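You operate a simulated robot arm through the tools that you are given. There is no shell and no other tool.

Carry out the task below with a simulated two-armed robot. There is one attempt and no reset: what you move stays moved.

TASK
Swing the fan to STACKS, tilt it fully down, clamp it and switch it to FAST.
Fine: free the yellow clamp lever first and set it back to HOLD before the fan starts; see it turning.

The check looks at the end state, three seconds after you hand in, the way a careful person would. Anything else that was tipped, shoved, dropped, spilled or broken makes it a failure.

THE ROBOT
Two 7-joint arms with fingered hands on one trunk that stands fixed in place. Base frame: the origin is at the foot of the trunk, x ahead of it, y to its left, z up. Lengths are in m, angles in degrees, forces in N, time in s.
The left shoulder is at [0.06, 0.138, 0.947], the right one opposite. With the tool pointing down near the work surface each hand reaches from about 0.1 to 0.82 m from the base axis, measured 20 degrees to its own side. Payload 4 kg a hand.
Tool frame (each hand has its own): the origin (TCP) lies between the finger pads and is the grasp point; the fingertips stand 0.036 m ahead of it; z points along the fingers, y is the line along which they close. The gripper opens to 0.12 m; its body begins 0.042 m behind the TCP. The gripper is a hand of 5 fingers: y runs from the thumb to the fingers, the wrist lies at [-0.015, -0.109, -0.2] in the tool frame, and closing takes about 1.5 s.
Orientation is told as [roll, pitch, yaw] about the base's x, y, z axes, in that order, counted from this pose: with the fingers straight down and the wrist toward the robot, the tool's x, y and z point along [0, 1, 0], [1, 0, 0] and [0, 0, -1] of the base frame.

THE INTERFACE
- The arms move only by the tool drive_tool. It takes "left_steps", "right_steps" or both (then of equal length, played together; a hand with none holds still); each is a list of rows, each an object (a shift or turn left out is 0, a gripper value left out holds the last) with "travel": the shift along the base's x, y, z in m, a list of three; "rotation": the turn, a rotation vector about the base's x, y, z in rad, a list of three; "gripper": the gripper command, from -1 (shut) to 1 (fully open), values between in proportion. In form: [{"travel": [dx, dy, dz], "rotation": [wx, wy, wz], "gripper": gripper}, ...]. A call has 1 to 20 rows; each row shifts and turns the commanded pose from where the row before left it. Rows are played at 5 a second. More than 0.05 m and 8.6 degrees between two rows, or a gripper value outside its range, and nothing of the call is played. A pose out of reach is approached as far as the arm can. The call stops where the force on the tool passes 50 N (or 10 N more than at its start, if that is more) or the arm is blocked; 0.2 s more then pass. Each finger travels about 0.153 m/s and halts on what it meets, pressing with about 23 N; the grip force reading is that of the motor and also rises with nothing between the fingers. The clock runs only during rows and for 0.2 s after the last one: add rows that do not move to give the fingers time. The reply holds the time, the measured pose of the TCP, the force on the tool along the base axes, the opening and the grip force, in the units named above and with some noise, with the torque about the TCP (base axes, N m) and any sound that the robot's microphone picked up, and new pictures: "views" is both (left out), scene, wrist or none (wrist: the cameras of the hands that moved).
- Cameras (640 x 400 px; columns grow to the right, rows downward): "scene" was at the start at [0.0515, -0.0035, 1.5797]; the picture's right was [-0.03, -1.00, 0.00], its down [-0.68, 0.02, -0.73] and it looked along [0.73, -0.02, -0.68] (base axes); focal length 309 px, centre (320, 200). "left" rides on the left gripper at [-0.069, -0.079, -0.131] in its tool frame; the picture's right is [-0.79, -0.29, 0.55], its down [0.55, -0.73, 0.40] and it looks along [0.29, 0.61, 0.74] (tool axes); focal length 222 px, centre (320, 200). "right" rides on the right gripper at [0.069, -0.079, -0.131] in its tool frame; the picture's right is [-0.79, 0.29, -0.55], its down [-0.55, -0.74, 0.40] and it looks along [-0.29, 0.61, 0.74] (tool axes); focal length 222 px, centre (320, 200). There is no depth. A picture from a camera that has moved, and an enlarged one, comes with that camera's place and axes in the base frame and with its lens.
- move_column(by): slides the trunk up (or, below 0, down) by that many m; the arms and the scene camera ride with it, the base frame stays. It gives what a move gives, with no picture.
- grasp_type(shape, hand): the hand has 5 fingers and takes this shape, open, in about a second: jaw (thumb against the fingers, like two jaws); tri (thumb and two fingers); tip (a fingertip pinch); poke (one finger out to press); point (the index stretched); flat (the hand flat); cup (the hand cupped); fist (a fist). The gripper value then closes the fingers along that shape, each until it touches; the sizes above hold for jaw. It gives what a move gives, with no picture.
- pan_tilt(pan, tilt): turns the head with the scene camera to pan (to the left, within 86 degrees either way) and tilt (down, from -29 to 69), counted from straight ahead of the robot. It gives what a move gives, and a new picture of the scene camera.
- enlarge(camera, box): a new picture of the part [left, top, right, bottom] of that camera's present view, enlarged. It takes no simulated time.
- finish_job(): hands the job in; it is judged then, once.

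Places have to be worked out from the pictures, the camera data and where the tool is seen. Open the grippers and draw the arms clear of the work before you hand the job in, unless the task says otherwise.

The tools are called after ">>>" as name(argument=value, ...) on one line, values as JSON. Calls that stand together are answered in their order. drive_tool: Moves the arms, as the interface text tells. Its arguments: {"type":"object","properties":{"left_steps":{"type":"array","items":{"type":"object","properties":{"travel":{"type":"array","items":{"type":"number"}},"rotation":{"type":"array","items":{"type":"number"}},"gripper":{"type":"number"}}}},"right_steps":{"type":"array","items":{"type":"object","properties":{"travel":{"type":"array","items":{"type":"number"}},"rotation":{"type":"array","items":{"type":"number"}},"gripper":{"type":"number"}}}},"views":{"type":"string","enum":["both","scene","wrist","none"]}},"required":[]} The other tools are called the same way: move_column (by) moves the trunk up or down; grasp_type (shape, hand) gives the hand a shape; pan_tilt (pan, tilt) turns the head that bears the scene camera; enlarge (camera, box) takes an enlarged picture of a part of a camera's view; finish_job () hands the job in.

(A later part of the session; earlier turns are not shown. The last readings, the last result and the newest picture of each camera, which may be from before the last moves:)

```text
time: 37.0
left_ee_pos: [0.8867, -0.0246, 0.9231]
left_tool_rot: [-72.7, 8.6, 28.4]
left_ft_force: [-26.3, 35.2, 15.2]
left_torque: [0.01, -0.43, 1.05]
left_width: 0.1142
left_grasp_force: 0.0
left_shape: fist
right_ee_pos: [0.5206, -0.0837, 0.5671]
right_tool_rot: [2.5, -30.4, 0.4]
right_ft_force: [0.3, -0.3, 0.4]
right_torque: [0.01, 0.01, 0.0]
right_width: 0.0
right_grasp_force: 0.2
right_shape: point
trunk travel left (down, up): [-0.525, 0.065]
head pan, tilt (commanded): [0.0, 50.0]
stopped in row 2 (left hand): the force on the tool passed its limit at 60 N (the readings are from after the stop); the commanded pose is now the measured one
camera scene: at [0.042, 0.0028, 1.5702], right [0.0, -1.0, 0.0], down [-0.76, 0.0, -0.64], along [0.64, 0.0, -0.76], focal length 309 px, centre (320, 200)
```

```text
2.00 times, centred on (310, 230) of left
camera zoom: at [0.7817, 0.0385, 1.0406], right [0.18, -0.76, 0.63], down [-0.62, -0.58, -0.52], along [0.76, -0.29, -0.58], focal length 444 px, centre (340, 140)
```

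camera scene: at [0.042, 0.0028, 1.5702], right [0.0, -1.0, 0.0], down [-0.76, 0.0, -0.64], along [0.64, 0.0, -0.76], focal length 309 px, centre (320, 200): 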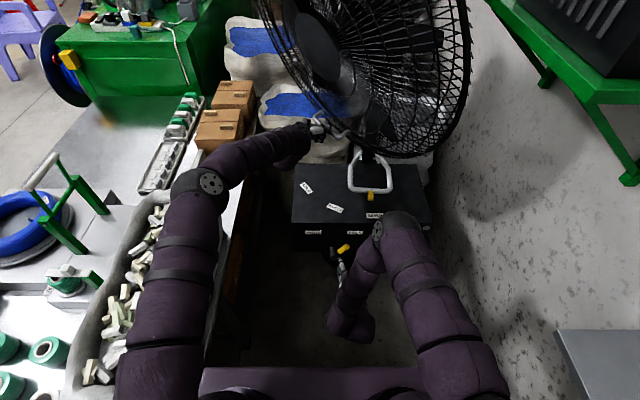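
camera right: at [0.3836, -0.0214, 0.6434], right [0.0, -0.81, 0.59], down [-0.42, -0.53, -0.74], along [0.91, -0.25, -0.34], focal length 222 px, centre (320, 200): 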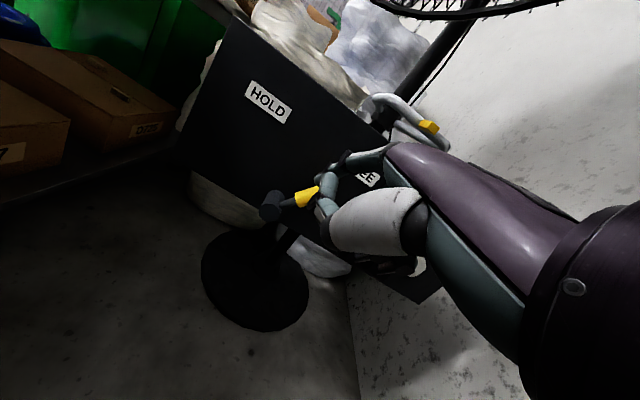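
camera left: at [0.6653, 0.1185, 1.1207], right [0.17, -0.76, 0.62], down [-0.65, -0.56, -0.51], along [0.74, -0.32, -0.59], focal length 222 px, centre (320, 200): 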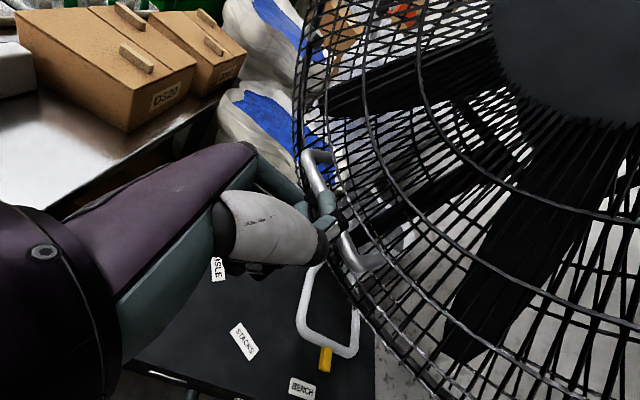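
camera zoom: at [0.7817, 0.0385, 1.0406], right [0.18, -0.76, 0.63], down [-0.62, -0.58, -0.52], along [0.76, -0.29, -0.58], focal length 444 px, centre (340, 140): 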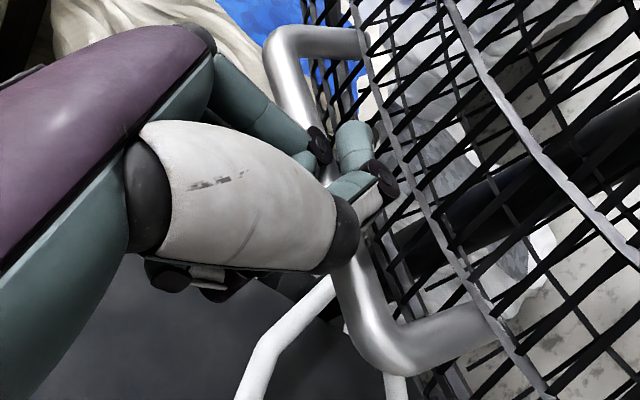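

The force rose sharply (60 N, straight back against the push) after about 14° of tilt, so this looks like the down stop; the pan shifted slightly. I back off and compare the handle position.

>>> drive_tool(left_steps=[{"travel": [-0.012, 0.011, 0.008]}, {"travel": [-0.012, 0.011, 0.008]}], views="scene")

>>> enlarge(camera="scene", box=[230, 80, 410, 190])

>>> enlarge(camera="scene", box=[230, 0, 500, 220])

```text
time: 37.6
left_ee_pos: [0.8564, -0.0143, 0.9333]
left_tool_rot: [-72.6, 9.5, 27.3]
left_ft_force: [-0.1, 0.1, -0.2]
left_torque: [-0.04, 0.01, 0.01]
left_width: 0.0
left_grasp_force: 0.1
left_shape: fist
right_ee_pos: [0.5212, -0.0828, 0.5662]
right_tool_rot: [2.6, -30.3, 0.5]
right_ft_force: [0.1, -0.1, 0.5]
right_torque: [-0.02, 0.01, -0.01]
right_width: 0.0
right_grasp_force: 0.1
right_shape: point
trunk travel left (down, up): [-0.525, 0.065]
head pan, tilt (commanded): [0.0, 50.0]
camera scene: at [0.0457, -0.0005, 1.5699], right [0.0, -1.0, 0.0], down [-0.77, 0.0, -0.64], along [0.64, 0.0, -0.77], focal length 309 px, centre (320, 200)
```

scene: 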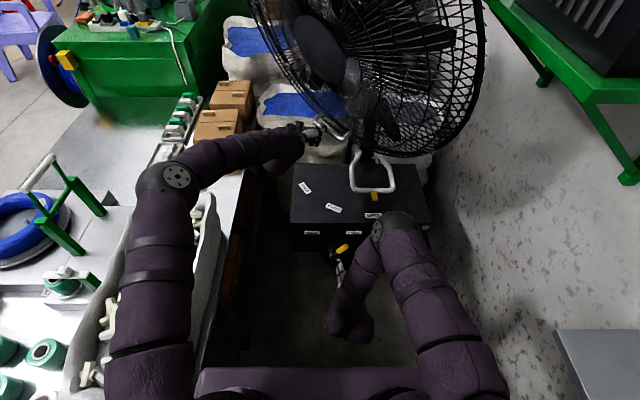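

```text
3.56 times, centred on (320, 135) of scene
camera zoom: at [0.0457, -0.0005, 1.5699], right [0.0, -1.0, 0.0], down [-0.77, 0.0, -0.64], along [0.64, 0.0, -0.77], focal length 1100 px, centre (320, 431)
```

zoom: 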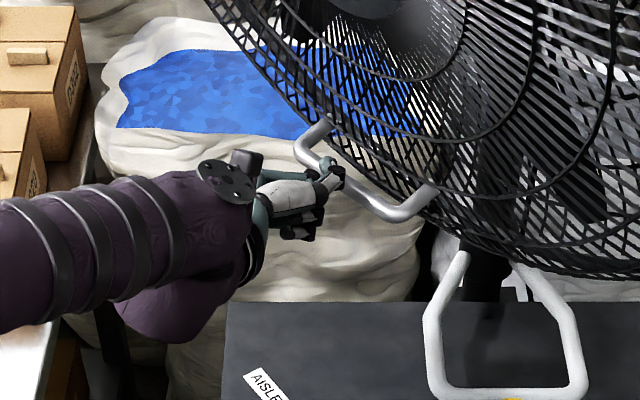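

```text
1.82 times, centred on (365, 110) of scene
camera zoom: at [0.0457, -0.0005, 1.5699], right [0.0, -1.0, 0.0], down [-0.77, 0.0, -0.64], along [0.64, 0.0, -0.77], focal length 562 px, centre (238, 364)
```

zoom: 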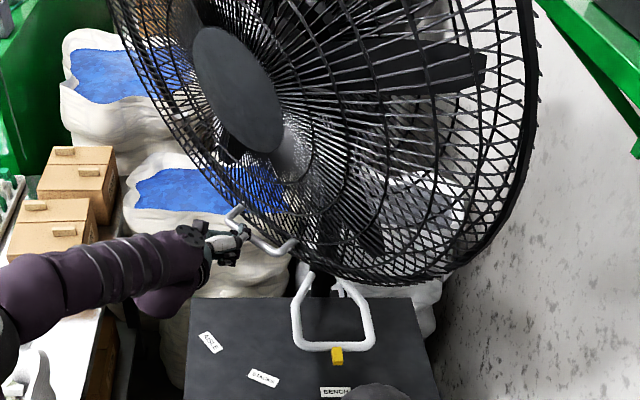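

The bar sits where it was before the hard push, so the head is at its down stop and stayed there on release. Now I withdraw the left arm well clear and bring the right hand up to the right of the swing loop.

>>> drive_tool(left_steps=[{"travel": [-0.025, 0.022, 0.015]}, {"travel": [-0.034, 0.03, 0.025]}, {"travel": [-0.034, 0.03, 0.025]}, {"travel": [-0.034, 0.03, 0.025]}, {"travel": [-0.034, 0.03, 0.025]}, {"travel": [-0.034, 0.03, 0.025]}, {"travel": [-0.034, 0.03, 0.025]}], right_steps=[{"travel": [0.0, -0.036, 0.024]}, {"travel": [0.0, -0.036, 0.024]}, {"travel": [0.0, -0.036, 0.024]}, {"travel": [0.0, -0.036, 0.024]}, {"travel": [0.0, -0.036, 0.024]}, {"travel": [0.0, -0.036, 0.024]}, {"travel": [0.0, -0.036, 0.024]}], views="both")

>>> enlarge(camera="scene", box=[270, 140, 470, 270])

```text
refused: row 2 steps farther than a row can; nothing moved
```

```text
3.08 times, centred on (370, 205) of scene
camera zoom: at [0.0457, -0.0005, 1.5699], right [0.0, -1.0, 0.0], down [-0.77, 0.0, -0.64], along [0.64, 0.0, -0.77], focal length 952 px, centre (166, 185)
```

zoom: 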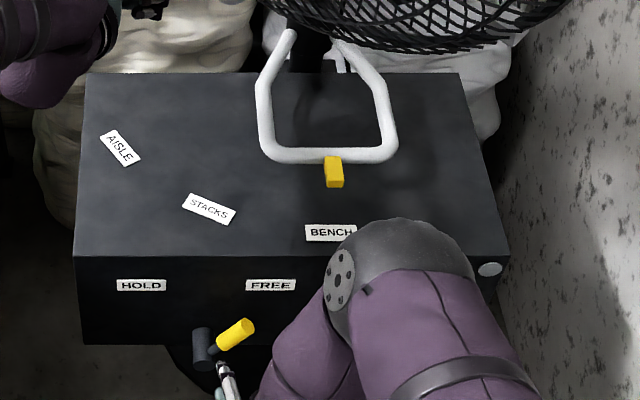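

The rows were slightly too long; I repeat with shorter steps.

>>> drive_tool(left_steps=[{"travel": [-0.025, 0.022, 0.015]}, {"travel": [-0.031, 0.028, 0.022]}, {"travel": [-0.031, 0.028, 0.022]}, {"travel": [-0.031, 0.028, 0.022]}, {"travel": [-0.031, 0.028, 0.022]}, {"travel": [-0.031, 0.028, 0.022]}, {"travel": [-0.031, 0.028, 0.022]}, {"travel": [-0.02, 0.02, 0.02]}], right_steps=[{"travel": [0.0, -0.034, 0.022]}, {"travel": [0.0, -0.034, 0.022]}, {"travel": [0.0, -0.034, 0.022]}, {"travel": [0.0, -0.034, 0.022]}, {"travel": [0.0, -0.034, 0.022]}, {"travel": [0.0, -0.034, 0.022]}, {"travel": [0.0, -0.034, 0.022]}, {"travel": [0.0, -0.02, 0.02]}], views="both")

>>> enlarge(camera="scene", box=[270, 140, 470, 270])

```text
time: 39.5
left_ee_pos: [0.6271, 0.1959, 1.1031]
left_tool_rot: [-72.6, 9.3, 27.3]
left_ft_force: [-0.8, 0.8, -0.6]
left_torque: [0.02, 0.01, 0.02]
left_width: 0.0
left_grasp_force: 0.1
left_shape: fist
right_ee_pos: [0.5188, -0.3436, 0.7396]
right_tool_rot: [2.7, -30.3, 0.3]
right_ft_force: [0.2, 0.7, -0.7]
right_torque: [-0.04, -0.01, -0.01]
right_width: 0.0001
right_grasp_force: 0.1
right_shape: point
trunk travel left (down, up): [-0.525, 0.065]
head pan, tilt (commanded): [0.0, 50.0]
camera scene: at [0.0448, -0.0009, 1.5699], right [0.0, -1.0, 0.0], down [-0.77, 0.0, -0.64], along [0.64, 0.0, -0.77], focal length 309 px, centre (320, 200)
camera right: at [0.3822, -0.2802, 0.8173], right [0.0, -0.81, 0.59], down [-0.42, -0.53, -0.74], along [0.91, -0.25, -0.34], focal length 222 px, centre (320, 200)
camera left: at [0.5253, 0.2606, 1.2199], right [0.18, -0.76, 0.62], down [-0.64, -0.57, -0.52], along [0.75, -0.31, -0.59], focal length 222 px, centre (320, 200)
```

scene: 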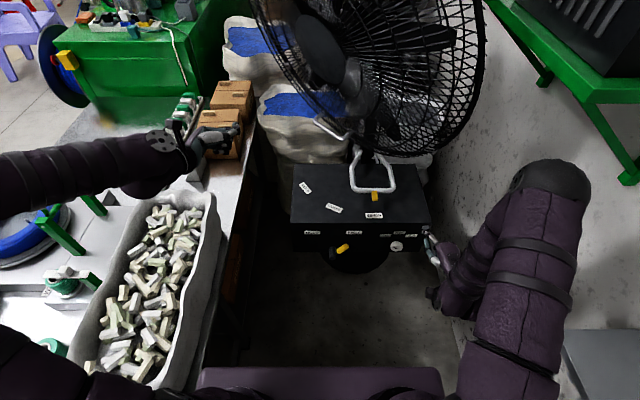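
right: 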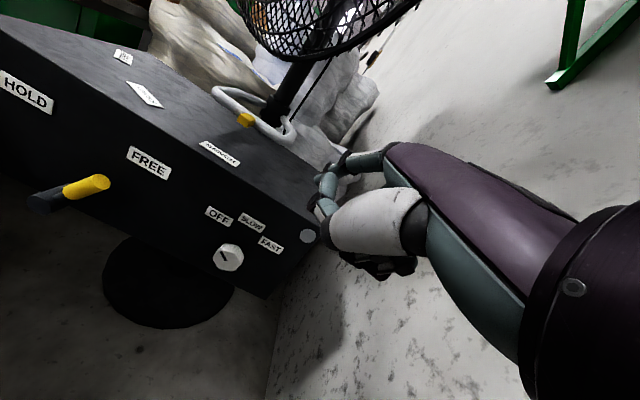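
left: 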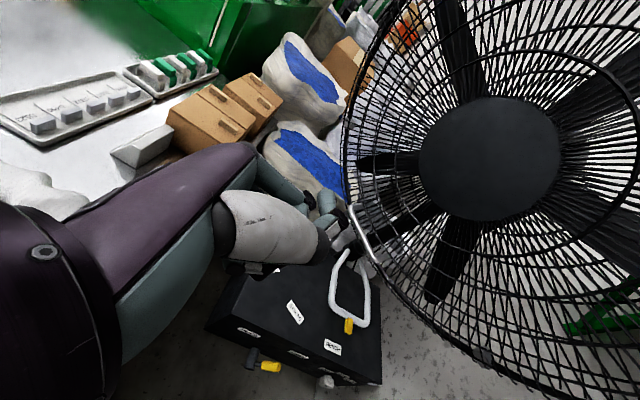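

```text
3.08 times, centred on (370, 205) of scene
camera zoom: at [0.0448, -0.0009, 1.5699], right [0.0, -1.0, 0.0], down [-0.77, 0.0, -0.64], along [0.64, 0.0, -0.77], focal length 952 px, centre (166, 185)
```

zoom: 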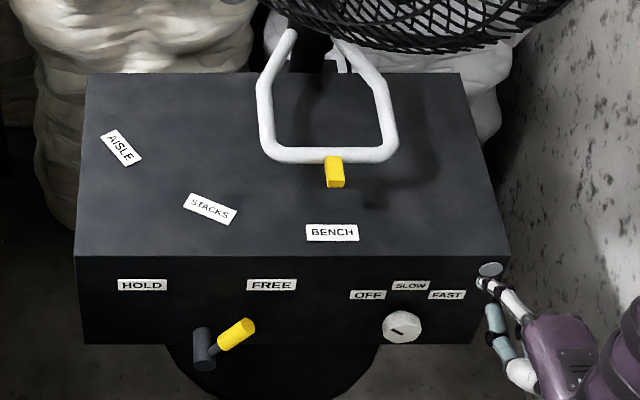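

The scene is clear: lever on FREE, fan tilted, right index at about (0.60, -0.33, 0.75). I move it forward over the right part of the box, to just right of the loop at z≈0.715, under the cage.

>>> drive_tool(right_steps=[{"travel": [0.041, 0.0, 0.0], "rotation": [0, 0.029, 0]}, {"travel": [0.041, 0.0, 0.0], "rotation": [0, 0.029, 0]}, {"travel": [0.041, 0.0, 0.0], "rotation": [0, 0.029, 0]}, {"travel": [0.041, 0.0, -0.005], "rotation": [0, 0.029, 0]}, {"travel": [0.041, 0.0, -0.005], "rotation": [0, 0.029, 0]}], views="both")

>>> enlarge(camera="scene", box=[270, 140, 470, 270])

```text
time: 40.6
left_ee_pos: [0.6302, 0.1969, 1.1012]
left_tool_rot: [-72.7, 9.3, 27.4]
left_ft_force: [0.0, -0.3, -1.0]
left_torque: [-0.03, -0.01, -0.01]
left_width: 0.0001
left_grasp_force: 0.0
left_shape: fist
right_ee_pos: [0.7286, -0.3434, 0.7309]
right_tool_rot: [2.7, -21.8, 0.3]
right_ft_force: [-0.1, -0.6, -0.2]
right_torque: [0.01, 0.02, -0.02]
right_width: 0.0
right_grasp_force: 0.0
right_shape: point
trunk travel left (down, up): [-0.525, 0.065]
head pan, tilt (commanded): [0.0, 50.0]
camera scene: at [0.0464, -0.0008, 1.5699], right [0.0, -1.0, 0.0], down [-0.77, 0.0, -0.64], along [0.64, 0.0, -0.77], focal length 309 px, centre (320, 200)
camera right: at [0.6033, -0.2806, 0.8267], right [0.08, -0.81, 0.58], down [-0.52, -0.53, -0.67], along [0.85, -0.25, -0.47], focal length 222 px, centre (320, 200)
```

scene: 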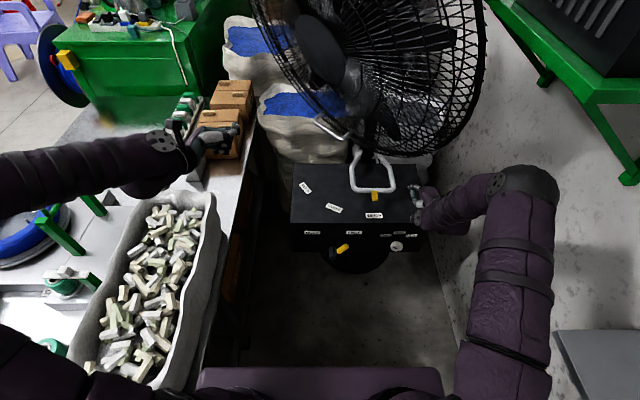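
right: 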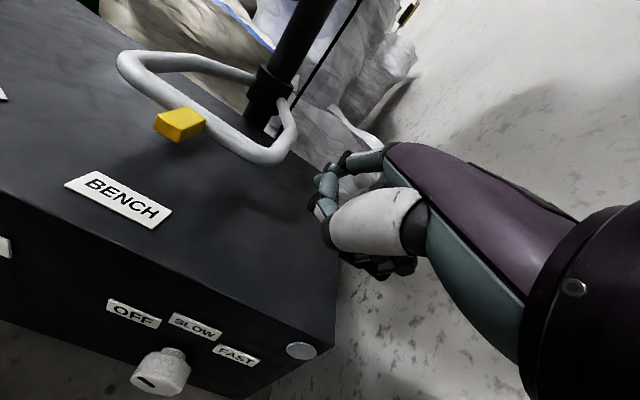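

```text
3.08 times, centred on (370, 205) of scene
camera zoom: at [0.0464, -0.0008, 1.5699], right [0.0, -1.0, 0.0], down [-0.77, 0.0, -0.64], along [0.64, 0.0, -0.77], focal length 952 px, centre (166, 185)
```

zoom: 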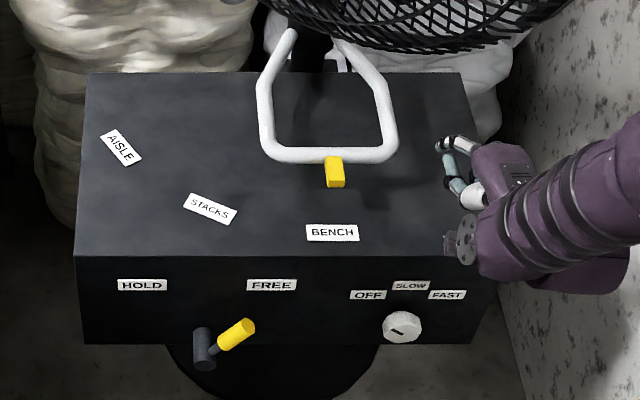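

The index tip is at about (0.81, -0.33, 0.725), right of the loop bar (y≈-0.27). I advance 4 cm, lower slightly, and begin pushing left.

>>> drive_tool(right_steps=[{"travel": [0.02, 0.0, -0.005]}, {"travel": [0.02, 0.0, -0.005]}, {"travel": [0.0, 0.015, 0.0]}, {"travel": [0.0, 0.015, 0.0]}, {"travel": [0.0, 0.012, 0.0]}], views="both")

>>> enlarge(camera="scene", box=[270, 140, 470, 270])

```text
time: 41.9
left_ee_pos: [0.6285, 0.1959, 1.1013]
left_tool_rot: [-72.6, 9.3, 27.4]
left_ft_force: [0.3, -0.1, 0.0]
left_torque: [-0.05, 0.0, -0.02]
left_width: 0.0
left_grasp_force: 0.2
left_shape: fist
right_ee_pos: [0.7673, -0.3009, 0.7207]
right_tool_rot: [2.7, -21.9, 0.3]
right_ft_force: [-1.4, -2.9, 0.7]
right_torque: [0.04, -0.11, -0.2]
right_width: 0.1141
right_grasp_force: 0.1
right_shape: point
trunk travel left (down, up): [-0.525, 0.065]
head pan, tilt (commanded): [0.0, 50.0]
camera scene: at [0.0456, -0.0012, 1.57], right [0.0, -1.0, 0.0], down [-0.77, 0.0, -0.64], along [0.64, 0.0, -0.77], focal length 309 px, centre (320, 200)
camera right: at [0.642, -0.2376, 0.8168], right [0.08, -0.81, 0.58], down [-0.52, -0.53, -0.67], along [0.85, -0.25, -0.46], focal length 222 px, centre (320, 200)
```

scene: 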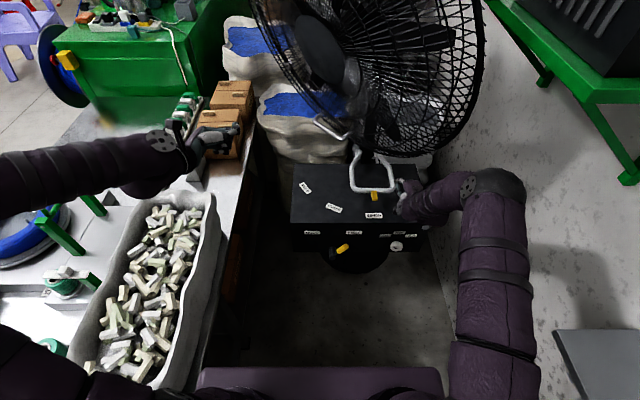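
right: 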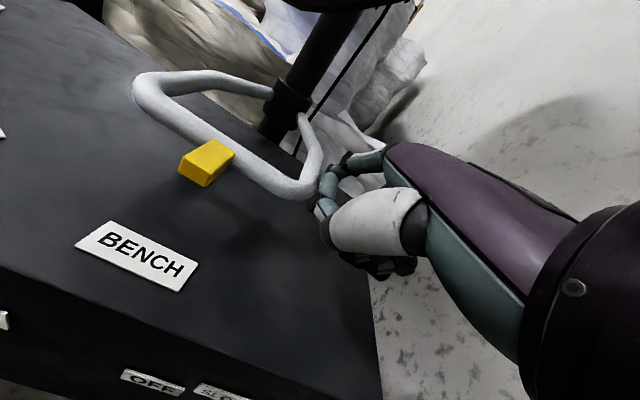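

```text
3.08 times, centred on (370, 205) of scene
camera zoom: at [0.0456, -0.0012, 1.57], right [0.0, -1.0, 0.0], down [-0.77, 0.0, -0.64], along [0.64, 0.0, -0.77], focal length 952 px, centre (166, 185)
```

zoom: 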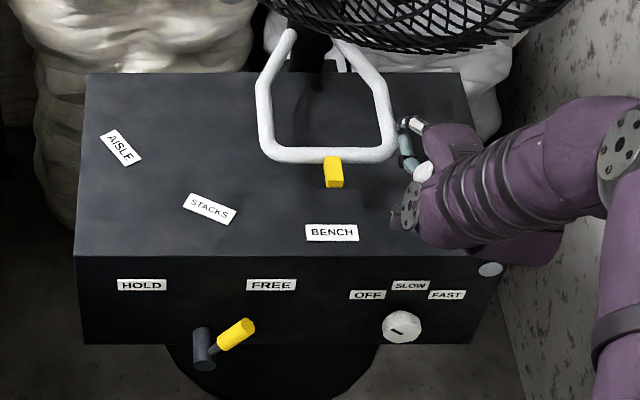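

Contact with the loop (about 3 N). I keep pushing left in small rows, watching the pointer.

>>> drive_tool(right_steps=[{"travel": [0.0, 0.012, 0.0]}, {"travel": [0.0, 0.012, 0.0]}, {"travel": [-0.002, 0.012, 0.0]}, {"travel": [-0.002, 0.012, 0.0]}], views="scene")

>>> enlarge(camera="scene", box=[270, 140, 470, 270])

```text
time: 42.9
left_ee_pos: [0.6273, 0.1977, 1.1012]
left_tool_rot: [-72.6, 9.3, 27.5]
left_ft_force: [1.0, -0.1, 1.4]
left_torque: [0.02, 0.0, 0.01]
left_width: 0.0
left_grasp_force: 0.1
left_shape: fist
right_ee_pos: [0.7617, -0.2484, 0.7197]
right_tool_rot: [2.6, -21.9, 0.5]
right_ft_force: [0.2, -0.4, -0.4]
right_torque: [-0.01, -0.01, -0.02]
right_width: 0.1143
right_grasp_force: 0.1
right_shape: point
trunk travel left (down, up): [-0.525, 0.065]
head pan, tilt (commanded): [0.0, 50.0]
camera scene: at [0.0459, -0.0004, 1.5699], right [0.0, -1.0, 0.0], down [-0.77, 0.0, -0.64], along [0.64, 0.0, -0.77], focal length 309 px, centre (320, 200)
```

scene: 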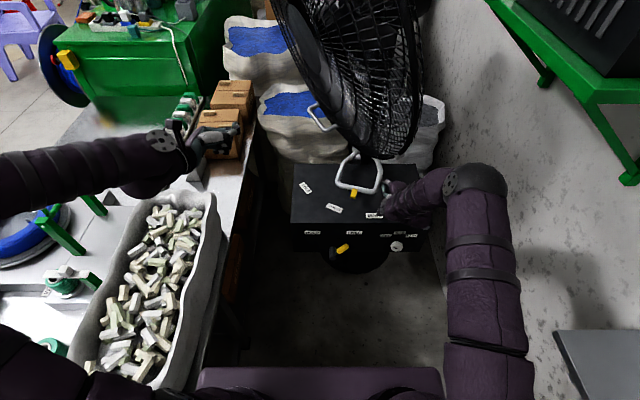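

```text
3.08 times, centred on (370, 205) of scene
camera zoom: at [0.0459, -0.0004, 1.5699], right [0.0, -1.0, 0.0], down [-0.77, 0.0, -0.64], along [0.64, 0.0, -0.77], focal length 952 px, centre (166, 185)
```

zoom: 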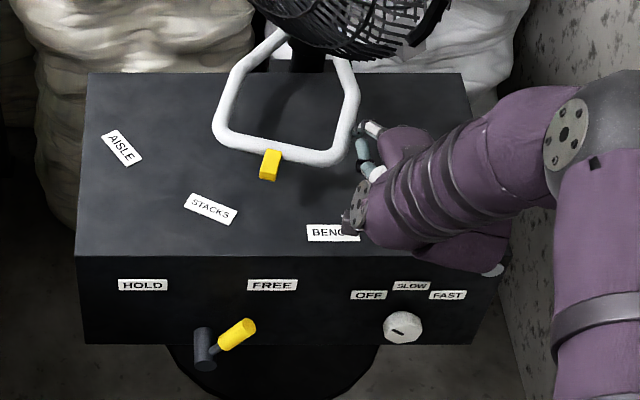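

The pointer has turned about 15° of the ~27° to STACKS. I push a bit further.

>>> drive_tool(right_steps=[{"travel": [-0.001, 0.012, 0.0]}, {"travel": [-0.001, 0.012, 0.0]}], views="scene")

>>> enlarge(camera="scene", box=[270, 140, 470, 270])

```text
time: 43.5
left_ee_pos: [0.6283, 0.1975, 1.1017]
left_tool_rot: [-72.6, 9.3, 27.4]
left_ft_force: [-0.4, 0.6, -0.1]
left_torque: [0.01, 0.02, 0.0]
left_width: 0.0
left_grasp_force: 0.1
left_shape: fist
right_ee_pos: [0.7603, -0.2255, 0.7177]
right_tool_rot: [2.8, -21.9, 0.5]
right_ft_force: [-0.2, -0.2, -0.3]
right_torque: [0.02, -0.01, 0.04]
right_width: 0.0001
right_grasp_force: 0.0
right_shape: point
trunk travel left (down, up): [-0.525, 0.065]
head pan, tilt (commanded): [0.0, 50.0]
camera scene: at [0.046, -0.0004, 1.5699], right [0.0, -1.0, 0.0], down [-0.77, 0.0, -0.64], along [0.64, 0.0, -0.77], focal length 309 px, centre (320, 200)
```

scene: 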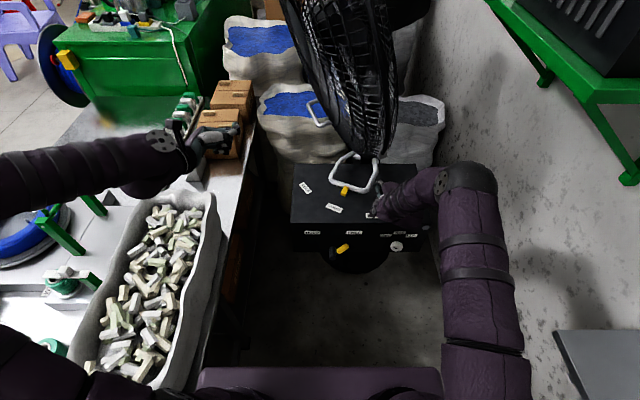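

```text
3.08 times, centred on (370, 205) of scene
camera zoom: at [0.046, -0.0004, 1.5699], right [0.0, -1.0, 0.0], down [-0.77, 0.0, -0.64], along [0.64, 0.0, -0.77], focal length 952 px, centre (166, 185)
```

zoom: 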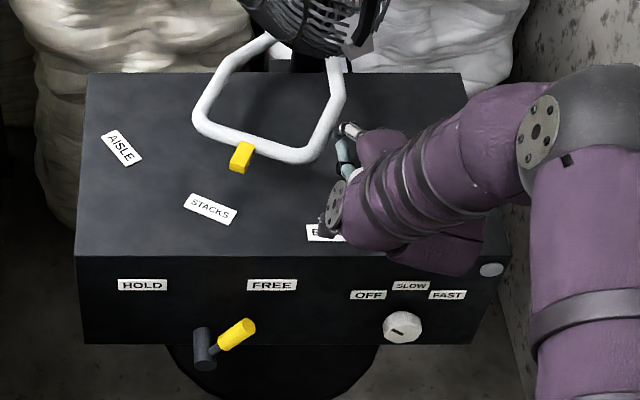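

The pointer is at about 24°, with ~4° to go. I make one small push of 12 mm.

>>> drive_tool(right_steps=[{"travel": [0.0, 0.006, 0.0]}, {"travel": [0.0, 0.006, 0.0]}], views="none")

>>> enlarge(camera="scene", box=[270, 140, 470, 270])

>>> enlarge(camera="scene", box=[290, 150, 390, 215])

```text
time: 44.0
left_ee_pos: [0.6292, 0.1968, 1.1015]
left_tool_rot: [-72.5, 9.2, 27.4]
left_ft_force: [0.0, -0.4, 0.5]
left_torque: [0.01, -0.01, -0.02]
left_width: 0.0
left_grasp_force: 0.0
left_shape: fist
right_ee_pos: [0.7612, -0.2145, 0.7186]
right_tool_rot: [2.6, -22.0, 0.2]
right_ft_force: [0.2, -0.3, 0.6]
right_torque: [0.0, 0.0, -0.02]
right_width: 0.0001
right_grasp_force: 0.1
right_shape: point
trunk travel left (down, up): [-0.525, 0.065]
head pan, tilt (commanded): [0.0, 50.0]
```

```text
3.08 times, centred on (370, 205) of scene
camera zoom: at [0.0458, -0.0008, 1.57], right [0.0, -1.0, 0.0], down [-0.77, 0.0, -0.64], along [0.64, 0.0, -0.77], focal length 952 px, centre (166, 185)
```

zoom: 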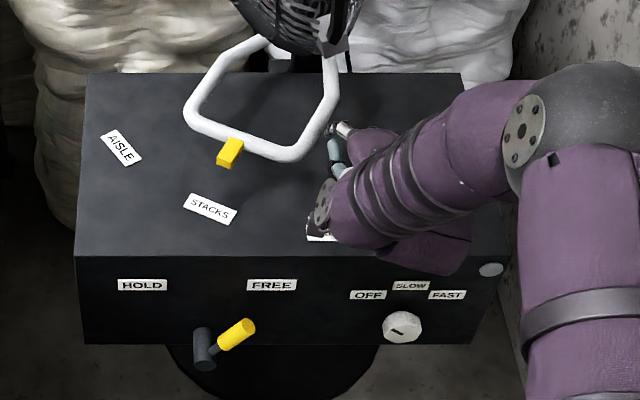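

```text
6.15 times, centred on (340, 182) of scene
camera zoom: at [0.0458, -0.0008, 1.57], right [0.0, -1.0, 0.0], down [-0.77, 0.0, -0.64], along [0.64, 0.0, -0.77], focal length 1904 px, centre (197, 308)
```

zoom: 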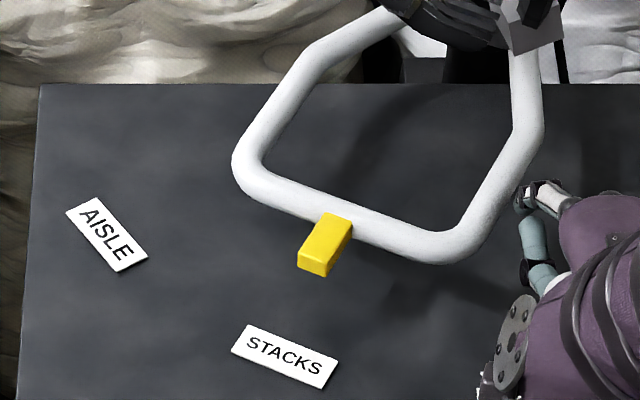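

The pointer now lines up with STACKS to within about a degree (loop bar at 27.0°, label at 26.7°). I withdraw the right finger sideways first, then back out over the box.

>>> drive_tool(right_steps=[{"travel": [0.0, -0.025, 0.0]}, {"travel": [0.0, -0.03, 0.005]}, {"travel": [-0.04, -0.015, 0.005]}, {"travel": [-0.045, 0.0, 0.0]}, {"travel": [-0.045, 0.0, 0.0]}, {"travel": [-0.045, 0.0, 0.0]}, {"travel": [-0.045, 0.0, 0.0]}], views="both")

>>> enlarge(camera="scene", box=[270, 140, 470, 270])

>>> enlarge(camera="left", box=[180, 200, 500, 400])

```text
time: 45.6
left_ee_pos: [0.6273, 0.196, 1.1022]
left_tool_rot: [-72.5, 9.4, 27.4]
left_ft_force: [-1.6, -0.5, -0.3]
left_torque: [-0.02, 0.02, 0.03]
left_width: 0.0
left_grasp_force: 0.2
left_shape: fist
right_ee_pos: [0.5383, -0.2854, 0.7295]
right_tool_rot: [2.9, -21.9, 0.3]
right_ft_force: [-0.8, -0.1, 1.0]
right_torque: [0.02, 0.02, -0.03]
right_width: 0.0001
right_grasp_force: 0.0
right_shape: point
trunk travel left (down, up): [-0.525, 0.065]
head pan, tilt (commanded): [0.0, 50.0]
camera scene: at [0.0454, -0.0011, 1.57], right [0.0, -1.0, 0.0], down [-0.77, 0.0, -0.64], along [0.64, 0.0, -0.77], focal length 309 px, centre (320, 200)
camera right: at [0.4133, -0.2228, 0.8258], right [0.08, -0.81, 0.58], down [-0.52, -0.53, -0.67], along [0.85, -0.25, -0.47], focal length 222 px, centre (320, 200)
```

scene: 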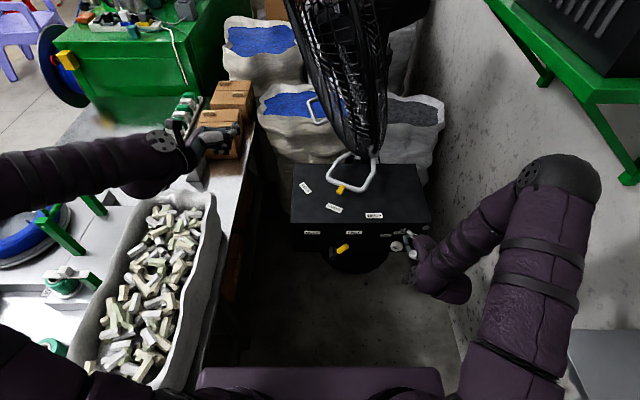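
right: 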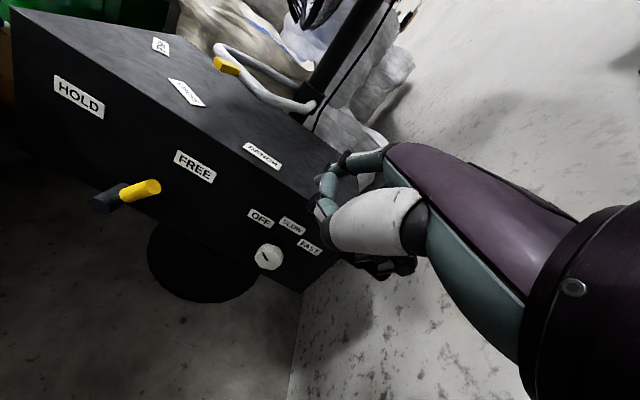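

```text
3.08 times, centred on (370, 205) of scene
camera zoom: at [0.0454, -0.0011, 1.57], right [0.0, -1.0, 0.0], down [-0.77, 0.0, -0.64], along [0.64, 0.0, -0.77], focal length 952 px, centre (166, 185)
```

zoom: 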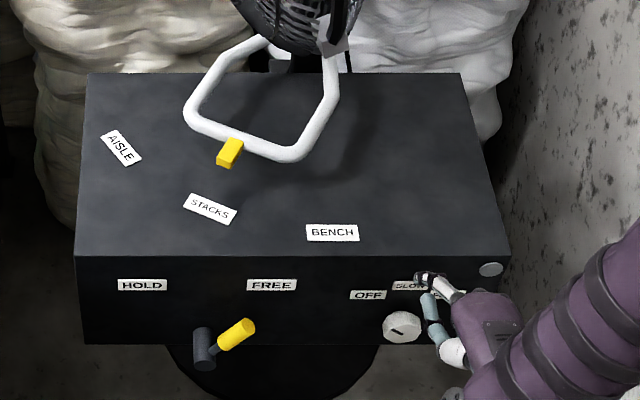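

```text
2.00 times, centred on (340, 300) of left
camera zoom: at [0.5261, 0.2608, 1.2196], right [0.18, -0.76, 0.62], down [-0.64, -0.57, -0.52], along [0.75, -0.31, -0.59], focal length 444 px, centre (280, 0)
```

zoom: 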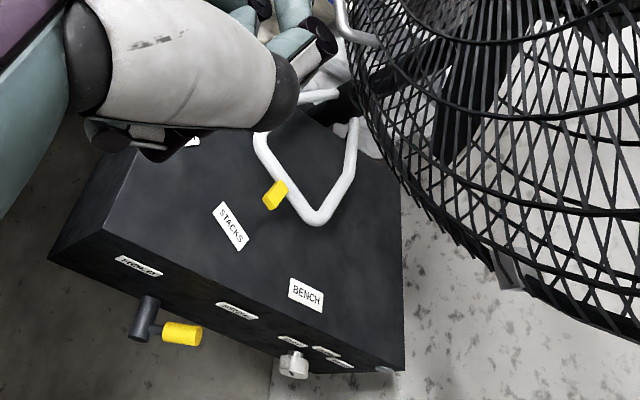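

Left and scene cameras both put the pointer on STACKS, and the tilt has held. Next I bring the right index down to the right of the lever to push it back to HOLD.

>>> drive_tool(right_steps=[{"travel": [0.0, 0.027, -0.036]}, {"travel": [0.0, 0.027, -0.036]}, {"travel": [0.0, 0.027, -0.036]}, {"travel": [0.0, 0.027, -0.036]}, {"travel": [0.0, 0.02, -0.036]}], views="both")

>>> enlarge(camera="scene", box=[270, 190, 410, 290])

```text
time: 46.9
left_ee_pos: [0.6285, 0.1955, 1.1009]
left_tool_rot: [-72.6, 9.3, 27.3]
left_ft_force: [-0.4, -0.7, 0.0]
left_torque: [-0.01, 0.01, -0.04]
left_width: 0.0
left_grasp_force: 0.1
left_shape: fist
right_ee_pos: [0.5416, -0.159, 0.552]
right_tool_rot: [2.7, -22.0, 0.2]
right_ft_force: [-0.6, 0.4, -0.2]
right_torque: [0.02, 0.0, -0.01]
right_width: 0.0
right_grasp_force: 0.0
right_shape: point
trunk travel left (down, up): [-0.525, 0.065]
head pan, tilt (commanded): [0.0, 50.0]
camera scene: at [0.046, -0.0007, 1.57], right [0.0, -1.0, 0.0], down [-0.77, 0.0, -0.64], along [0.64, 0.0, -0.77], focal length 309 px, centre (320, 200)
camera right: at [0.417, -0.0959, 0.6467], right [0.08, -0.81, 0.58], down [-0.52, -0.53, -0.67], along [0.85, -0.25, -0.46], focal length 222 px, centre (320, 200)
```

scene: 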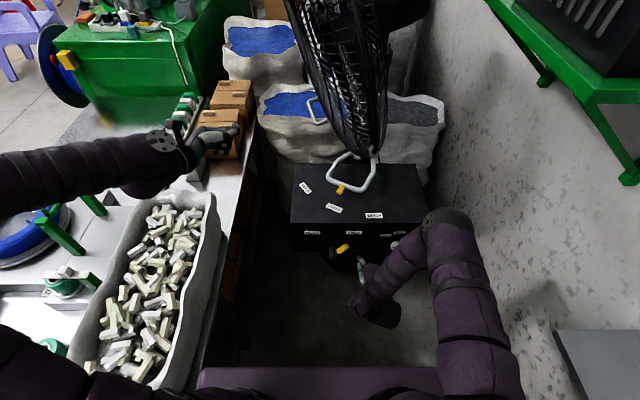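
right: 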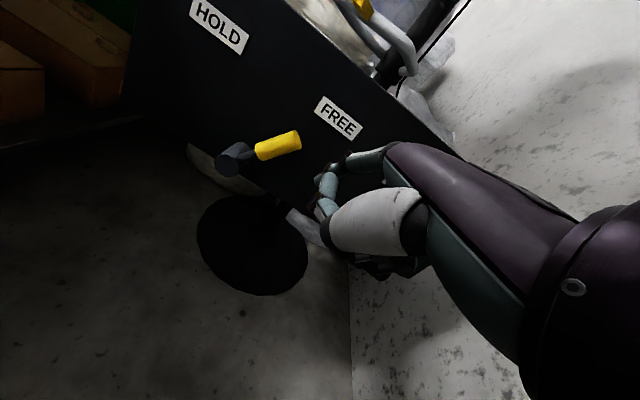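

```text
4.00 times, centred on (340, 240) of scene
camera zoom: at [0.046, -0.0007, 1.57], right [0.0, -1.0, 0.0], down [-0.77, 0.0, -0.64], along [0.64, 0.0, -0.77], focal length 1237 px, centre (240, 40)
```

zoom: 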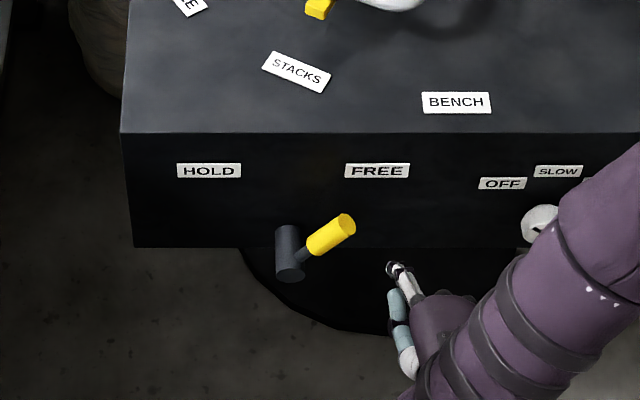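

The index is right of the lever and in front of the panel. I move it forward beside the grip, then push left toward HOLD.

>>> drive_tool(right_steps=[{"travel": [0.03, 0.0, -0.004]}, {"travel": [0.028, 0.0, -0.004]}, {"travel": [0.0, 0.015, 0.0]}, {"travel": [0.0, 0.015, 0.0]}, {"travel": [0.0, 0.015, 0.0]}, {"travel": [0.0, 0.015, 0.0]}], views="scene")

>>> enlarge(camera="scene", box=[270, 190, 410, 290])

```text
time: 48.2
left_ee_pos: [0.6278, 0.1959, 1.102]
left_tool_rot: [-72.5, 9.3, 27.4]
left_ft_force: [1.1, 0.4, -0.1]
left_torque: [0.0, 0.03, -0.02]
left_width: 0.0
left_grasp_force: 0.0
left_shape: fist
right_ee_pos: [0.5975, -0.0976, 0.5411]
right_tool_rot: [2.8, -22.0, 0.4]
right_ft_force: [0.7, 0.3, 0.3]
right_torque: [-0.02, 0.01, -0.03]
right_width: 0.1145
right_grasp_force: 0.0
right_shape: point
trunk travel left (down, up): [-0.525, 0.065]
head pan, tilt (commanded): [0.0, 50.0]
camera scene: at [0.0455, -0.0007, 1.5699], right [0.0, -1.0, 0.0], down [-0.77, 0.0, -0.64], along [0.64, 0.0, -0.77], focal length 309 px, centre (320, 200)
```

scene: 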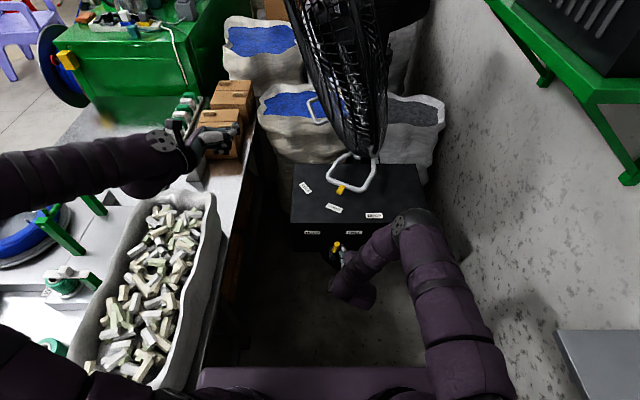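

```text
4.00 times, centred on (340, 240) of scene
camera zoom: at [0.0455, -0.0007, 1.5699], right [0.0, -1.0, 0.0], down [-0.77, 0.0, -0.64], along [0.64, 0.0, -0.77], focal length 1237 px, centre (240, 40)
```

zoom: 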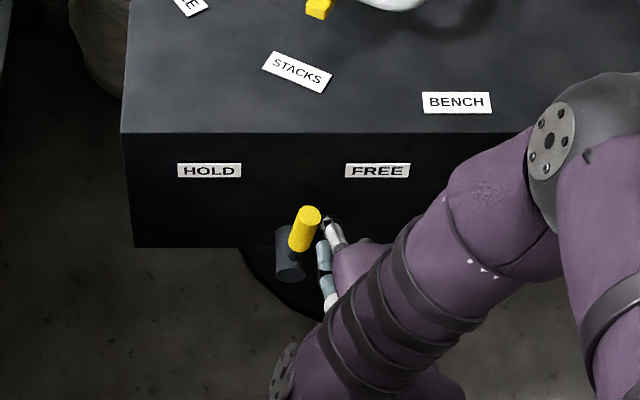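

The lever follows the finger and is nearly upright. I keep pushing left toward HOLD.

>>> drive_tool(right_steps=[{"travel": [0.0, 0.015, 0.0]}, {"travel": [0.0, 0.015, 0.0]}, {"travel": [0.0, 0.012, 0.0]}, {"travel": [0.0, 0.008, 0.0]}], views="scene")

>>> enlarge(camera="scene", box=[270, 190, 410, 290])

```text
time: 49.2
left_ee_pos: [0.628, 0.195, 1.1014]
left_tool_rot: [-72.6, 9.3, 27.4]
left_ft_force: [0.1, -0.6, 1.0]
left_torque: [0.03, 0.04, 0.01]
left_width: 0.0
left_grasp_force: 0.2
left_shape: fist
right_ee_pos: [0.5985, -0.049, 0.5408]
right_tool_rot: [2.7, -22.0, 0.3]
right_ft_force: [0.5, 0.2, 0.0]
right_torque: [0.01, 0.01, -0.04]
right_width: 0.0002
right_grasp_force: 0.0
right_shape: point
trunk travel left (down, up): [-0.525, 0.065]
head pan, tilt (commanded): [0.0, 50.0]
camera scene: at [0.0459, -0.0007, 1.57], right [0.0, -1.0, 0.0], down [-0.77, 0.0, -0.64], along [0.64, 0.0, -0.77], focal length 309 px, centre (320, 200)
```

scene: 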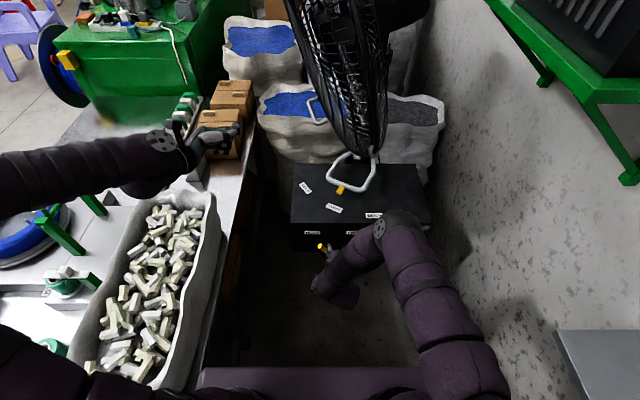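

```text
4.00 times, centred on (340, 240) of scene
camera zoom: at [0.0459, -0.0007, 1.57], right [0.0, -1.0, 0.0], down [-0.77, 0.0, -0.64], along [0.64, 0.0, -0.77], focal length 1237 px, centre (240, 40)
```

zoom: 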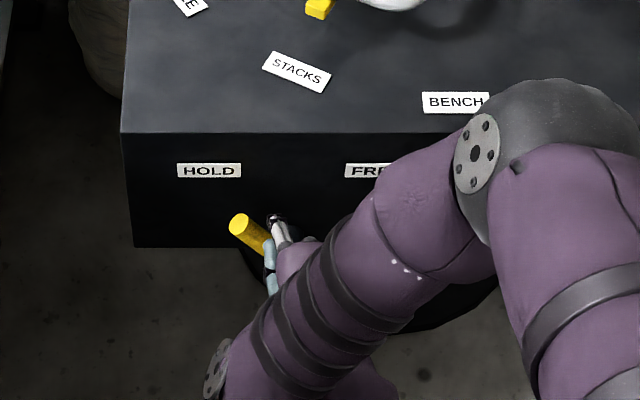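

The yellow end is back where it stood at HOLD originally. A last small nudge confirms the stop, then I back the finger out.

>>> drive_tool(right_steps=[{"travel": [0.0, 0.006, 0.0]}, {"travel": [0.0, -0.01, 0.0]}, {"travel": [-0.03, 0.0, 0.0]}, {"travel": [-0.04, -0.01, 0.01]}], views="both")

>>> enlarge(camera="scene", box=[270, 140, 430, 270])

>>> enlarge(camera="right", box=[150, 0, 450, 240])

```text
time: 50.2
left_ee_pos: [0.6279, 0.1956, 1.1016]
left_tool_rot: [-72.6, 9.3, 27.4]
left_ft_force: [0.6, -0.1, 0.6]
left_torque: [0.0, -0.04, -0.01]
left_width: 0.0
left_grasp_force: 0.0
left_shape: fist
right_ee_pos: [0.5274, -0.062, 0.5517]
right_tool_rot: [2.7, -22.1, 0.3]
right_ft_force: [0.9, -0.8, -1.3]
right_torque: [0.0, -0.01, 0.01]
right_width: 0.0004
right_grasp_force: 0.1
right_shape: point
trunk travel left (down, up): [-0.525, 0.065]
head pan, tilt (commanded): [0.0, 50.0]
camera scene: at [0.0455, -0.0008, 1.57], right [0.0, -1.0, 0.0], down [-0.77, 0.0, -0.64], along [0.64, 0.0, -0.77], focal length 309 px, centre (320, 200)
camera right: at [0.4033, 0.0005, 0.648], right [0.08, -0.81, 0.58], down [-0.52, -0.53, -0.67], along [0.85, -0.25, -0.47], focal length 222 px, centre (320, 200)
```

scene: 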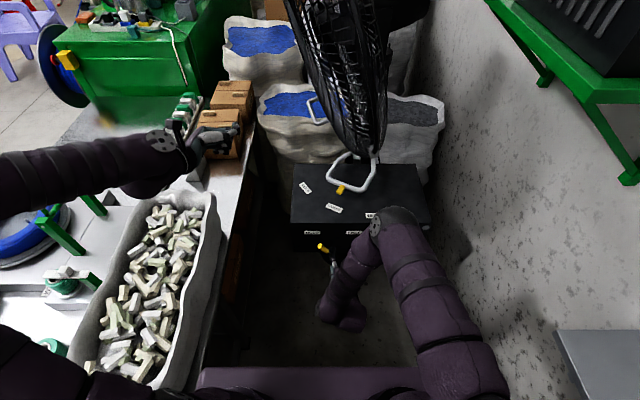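
right: 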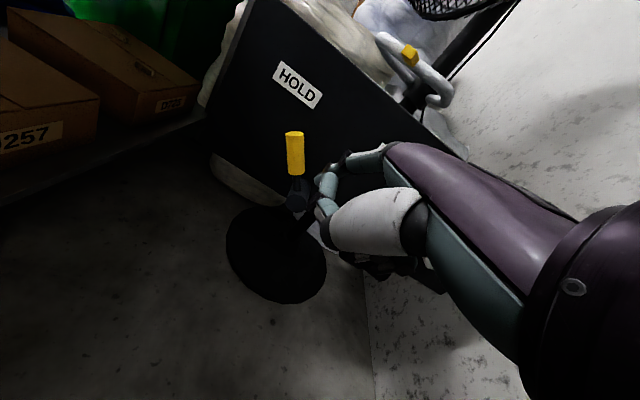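

```text
3.08 times, centred on (350, 205) of scene
camera zoom: at [0.0455, -0.0008, 1.57], right [0.0, -1.0, 0.0], down [-0.77, 0.0, -0.64], along [0.64, 0.0, -0.77], focal length 952 px, centre (228, 185)
```

zoom: 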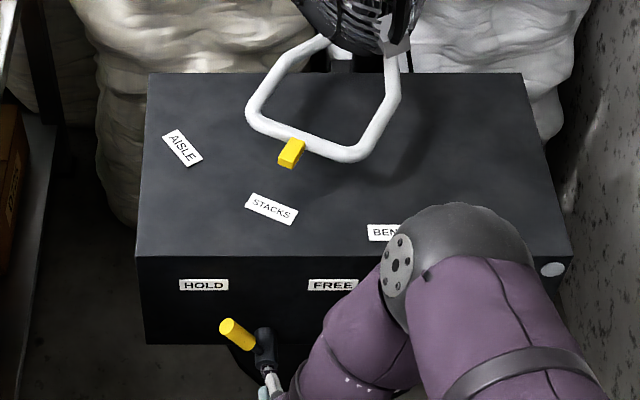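

```text
1.67 times, centred on (300, 120) of right
camera zoom: at [0.4033, 0.0005, 0.648], right [0.08, -0.81, 0.58], down [-0.52, -0.53, -0.67], along [0.85, -0.25, -0.47], focal length 370 px, centre (353, 333)
```

zoom: 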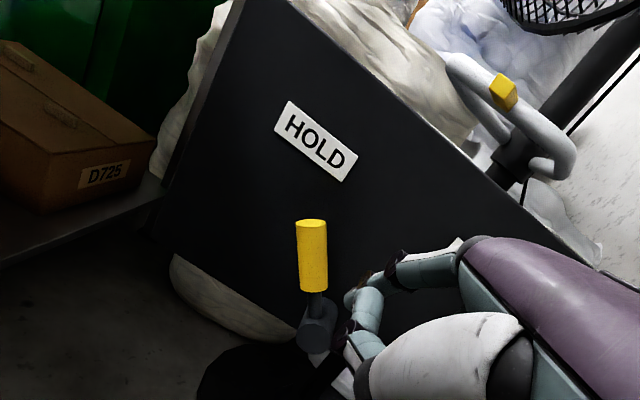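

The lever is on HOLD and the pointer still on STACKS. Now for the knob at about (0.678, -0.30, 0.535): I set a three-finger shape and bring the right hand in front of it, fingers turned forward.

>>> drive_tool(right_steps=[{"travel": [0.0, -0.03, 0.01], "rotation": [0, -0.126, 0]}, {"travel": [0.0, -0.03, 0.01], "rotation": [0, -0.126, 0]}, {"travel": [0.0, -0.03, 0.01], "rotation": [0, -0.126, 0]}, {"travel": [0.0, -0.03, 0.01], "rotation": [0, -0.126, 0]}, {"travel": [0.0, -0.03, 0.0], "rotation": [0, -0.126, 0]}, {"travel": [0.0, -0.03, 0.0], "rotation": [0, -0.126, 0]}, {"travel": [0.0, -0.03, 0.0], "rotation": [0, -0.126, 0]}, {"travel": [0.0, -0.03, 0.0], "rotation": [0, -0.126, 0]}], views="none")

>>> grasp_type(hand="right", shape="tri")

>>> pan_tilt(pan=-12, tilt=50)

>>> enlarge(camera="right", box=[0, 0, 640, 400])

>>> enlarge(camera="scene", box=[250, 170, 450, 300])

```text
time: 52.0
left_ee_pos: [0.6288, 0.1967, 1.1027]
left_tool_rot: [-72.6, 9.3, 27.4]
left_ft_force: [-0.4, 0.5, 0.8]
left_torque: [0.0, -0.02, 0.02]
left_width: 0.0
left_grasp_force: 0.0
left_shape: fist
right_ee_pos: [0.5275, -0.3031, 0.5924]
right_tool_rot: [0.8, -79.9, 2.1]
right_ft_force: [-0.6, -0.7, 0.1]
right_torque: [0.02, 0.02, 0.0]
right_width: 0.0001
right_grasp_force: 0.1
right_shape: point
trunk travel left (down, up): [-0.525, 0.065]
head pan, tilt (commanded): [0.0, 50.0]
```

```text
time: 53.0
left_ee_pos: [0.628, 0.197, 1.1014]
left_tool_rot: [-72.6, 9.3, 27.4]
left_ft_force: [0.0, 0.1, 1.2]
left_torque: [-0.02, -0.01, -0.01]
left_width: 0.0
left_grasp_force: 0.0
left_shape: fist
right_ee_pos: [0.5276, -0.3012, 0.5914]
right_tool_rot: [1.1, -79.6, 1.7]
right_ft_force: [-0.7, -0.2, 0.3]
right_torque: [-0.02, 0.01, 0.02]
right_width: 0.1198
right_grasp_force: 0.0
right_shape: tri
trunk travel left (down, up): [-0.525, 0.065]
head pan, tilt (commanded): [0.0, 50.0]
```

```text
time: 53.7
left_ee_pos: [0.6276, 0.1967, 1.1011]
left_tool_rot: [-72.5, 9.4, 27.4]
left_ft_force: [0.2, 0.5, 0.1]
left_torque: [0.0, -0.03, -0.01]
left_width: 0.0
left_grasp_force: 0.1
left_shape: fist
right_ee_pos: [0.5287, -0.3014, 0.5905]
right_tool_rot: [1.2, -79.7, 1.7]
right_ft_force: [0.3, -0.1, -1.0]
right_torque: [0.01, 0.01, -0.03]
right_width: 0.1196
right_grasp_force: 0.0
right_shape: tri
trunk travel left (down, up): [-0.525, 0.065]
head pan, tilt (commanded): [-12.0, 50.0]
camera scene: at [0.0441, -0.0169, 1.57], right [-0.21, -0.98, 0.0], down [-0.75, 0.16, -0.64], along [0.63, -0.13, -0.77], focal length 309 px, centre (320, 200)
```

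scene: 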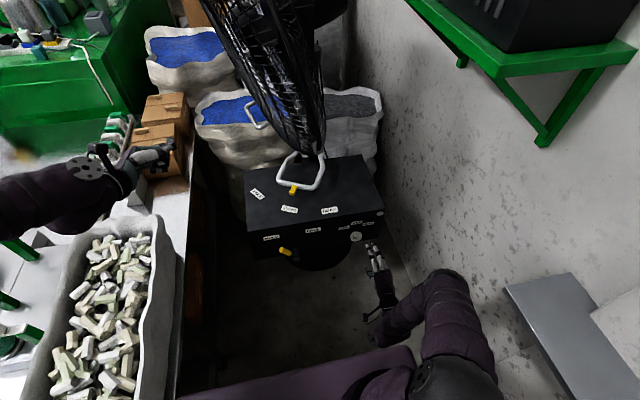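

```text
1.00 times, centred on (320, 200) of right (not enlarged: the box is as wide or as high as the picture)
camera zoom: at [0.3803, -0.2394, 0.5381], right [-0.45, -0.81, 0.38], down [0.29, -0.53, -0.8], along [0.85, -0.25, 0.47], focal length 222 px, centre (320, 200)
```

zoom: 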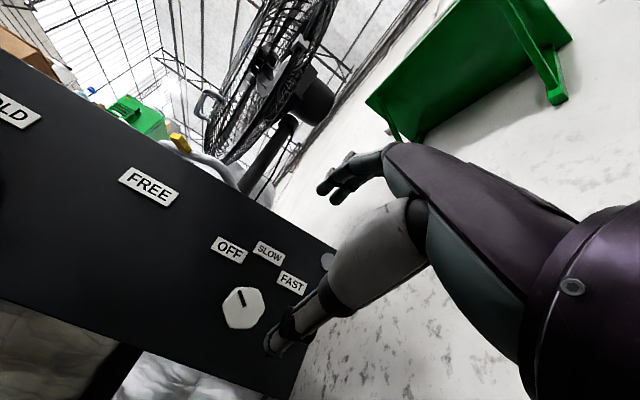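

```text
3.08 times, centred on (350, 235) of scene
camera zoom: at [0.0441, -0.0169, 1.57], right [-0.21, -0.98, 0.0], down [-0.75, 0.16, -0.64], along [0.63, -0.13, -0.77], focal length 952 px, centre (228, 92)
```

zoom: 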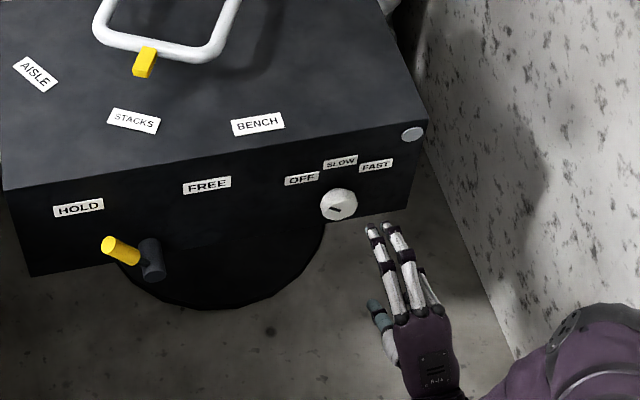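

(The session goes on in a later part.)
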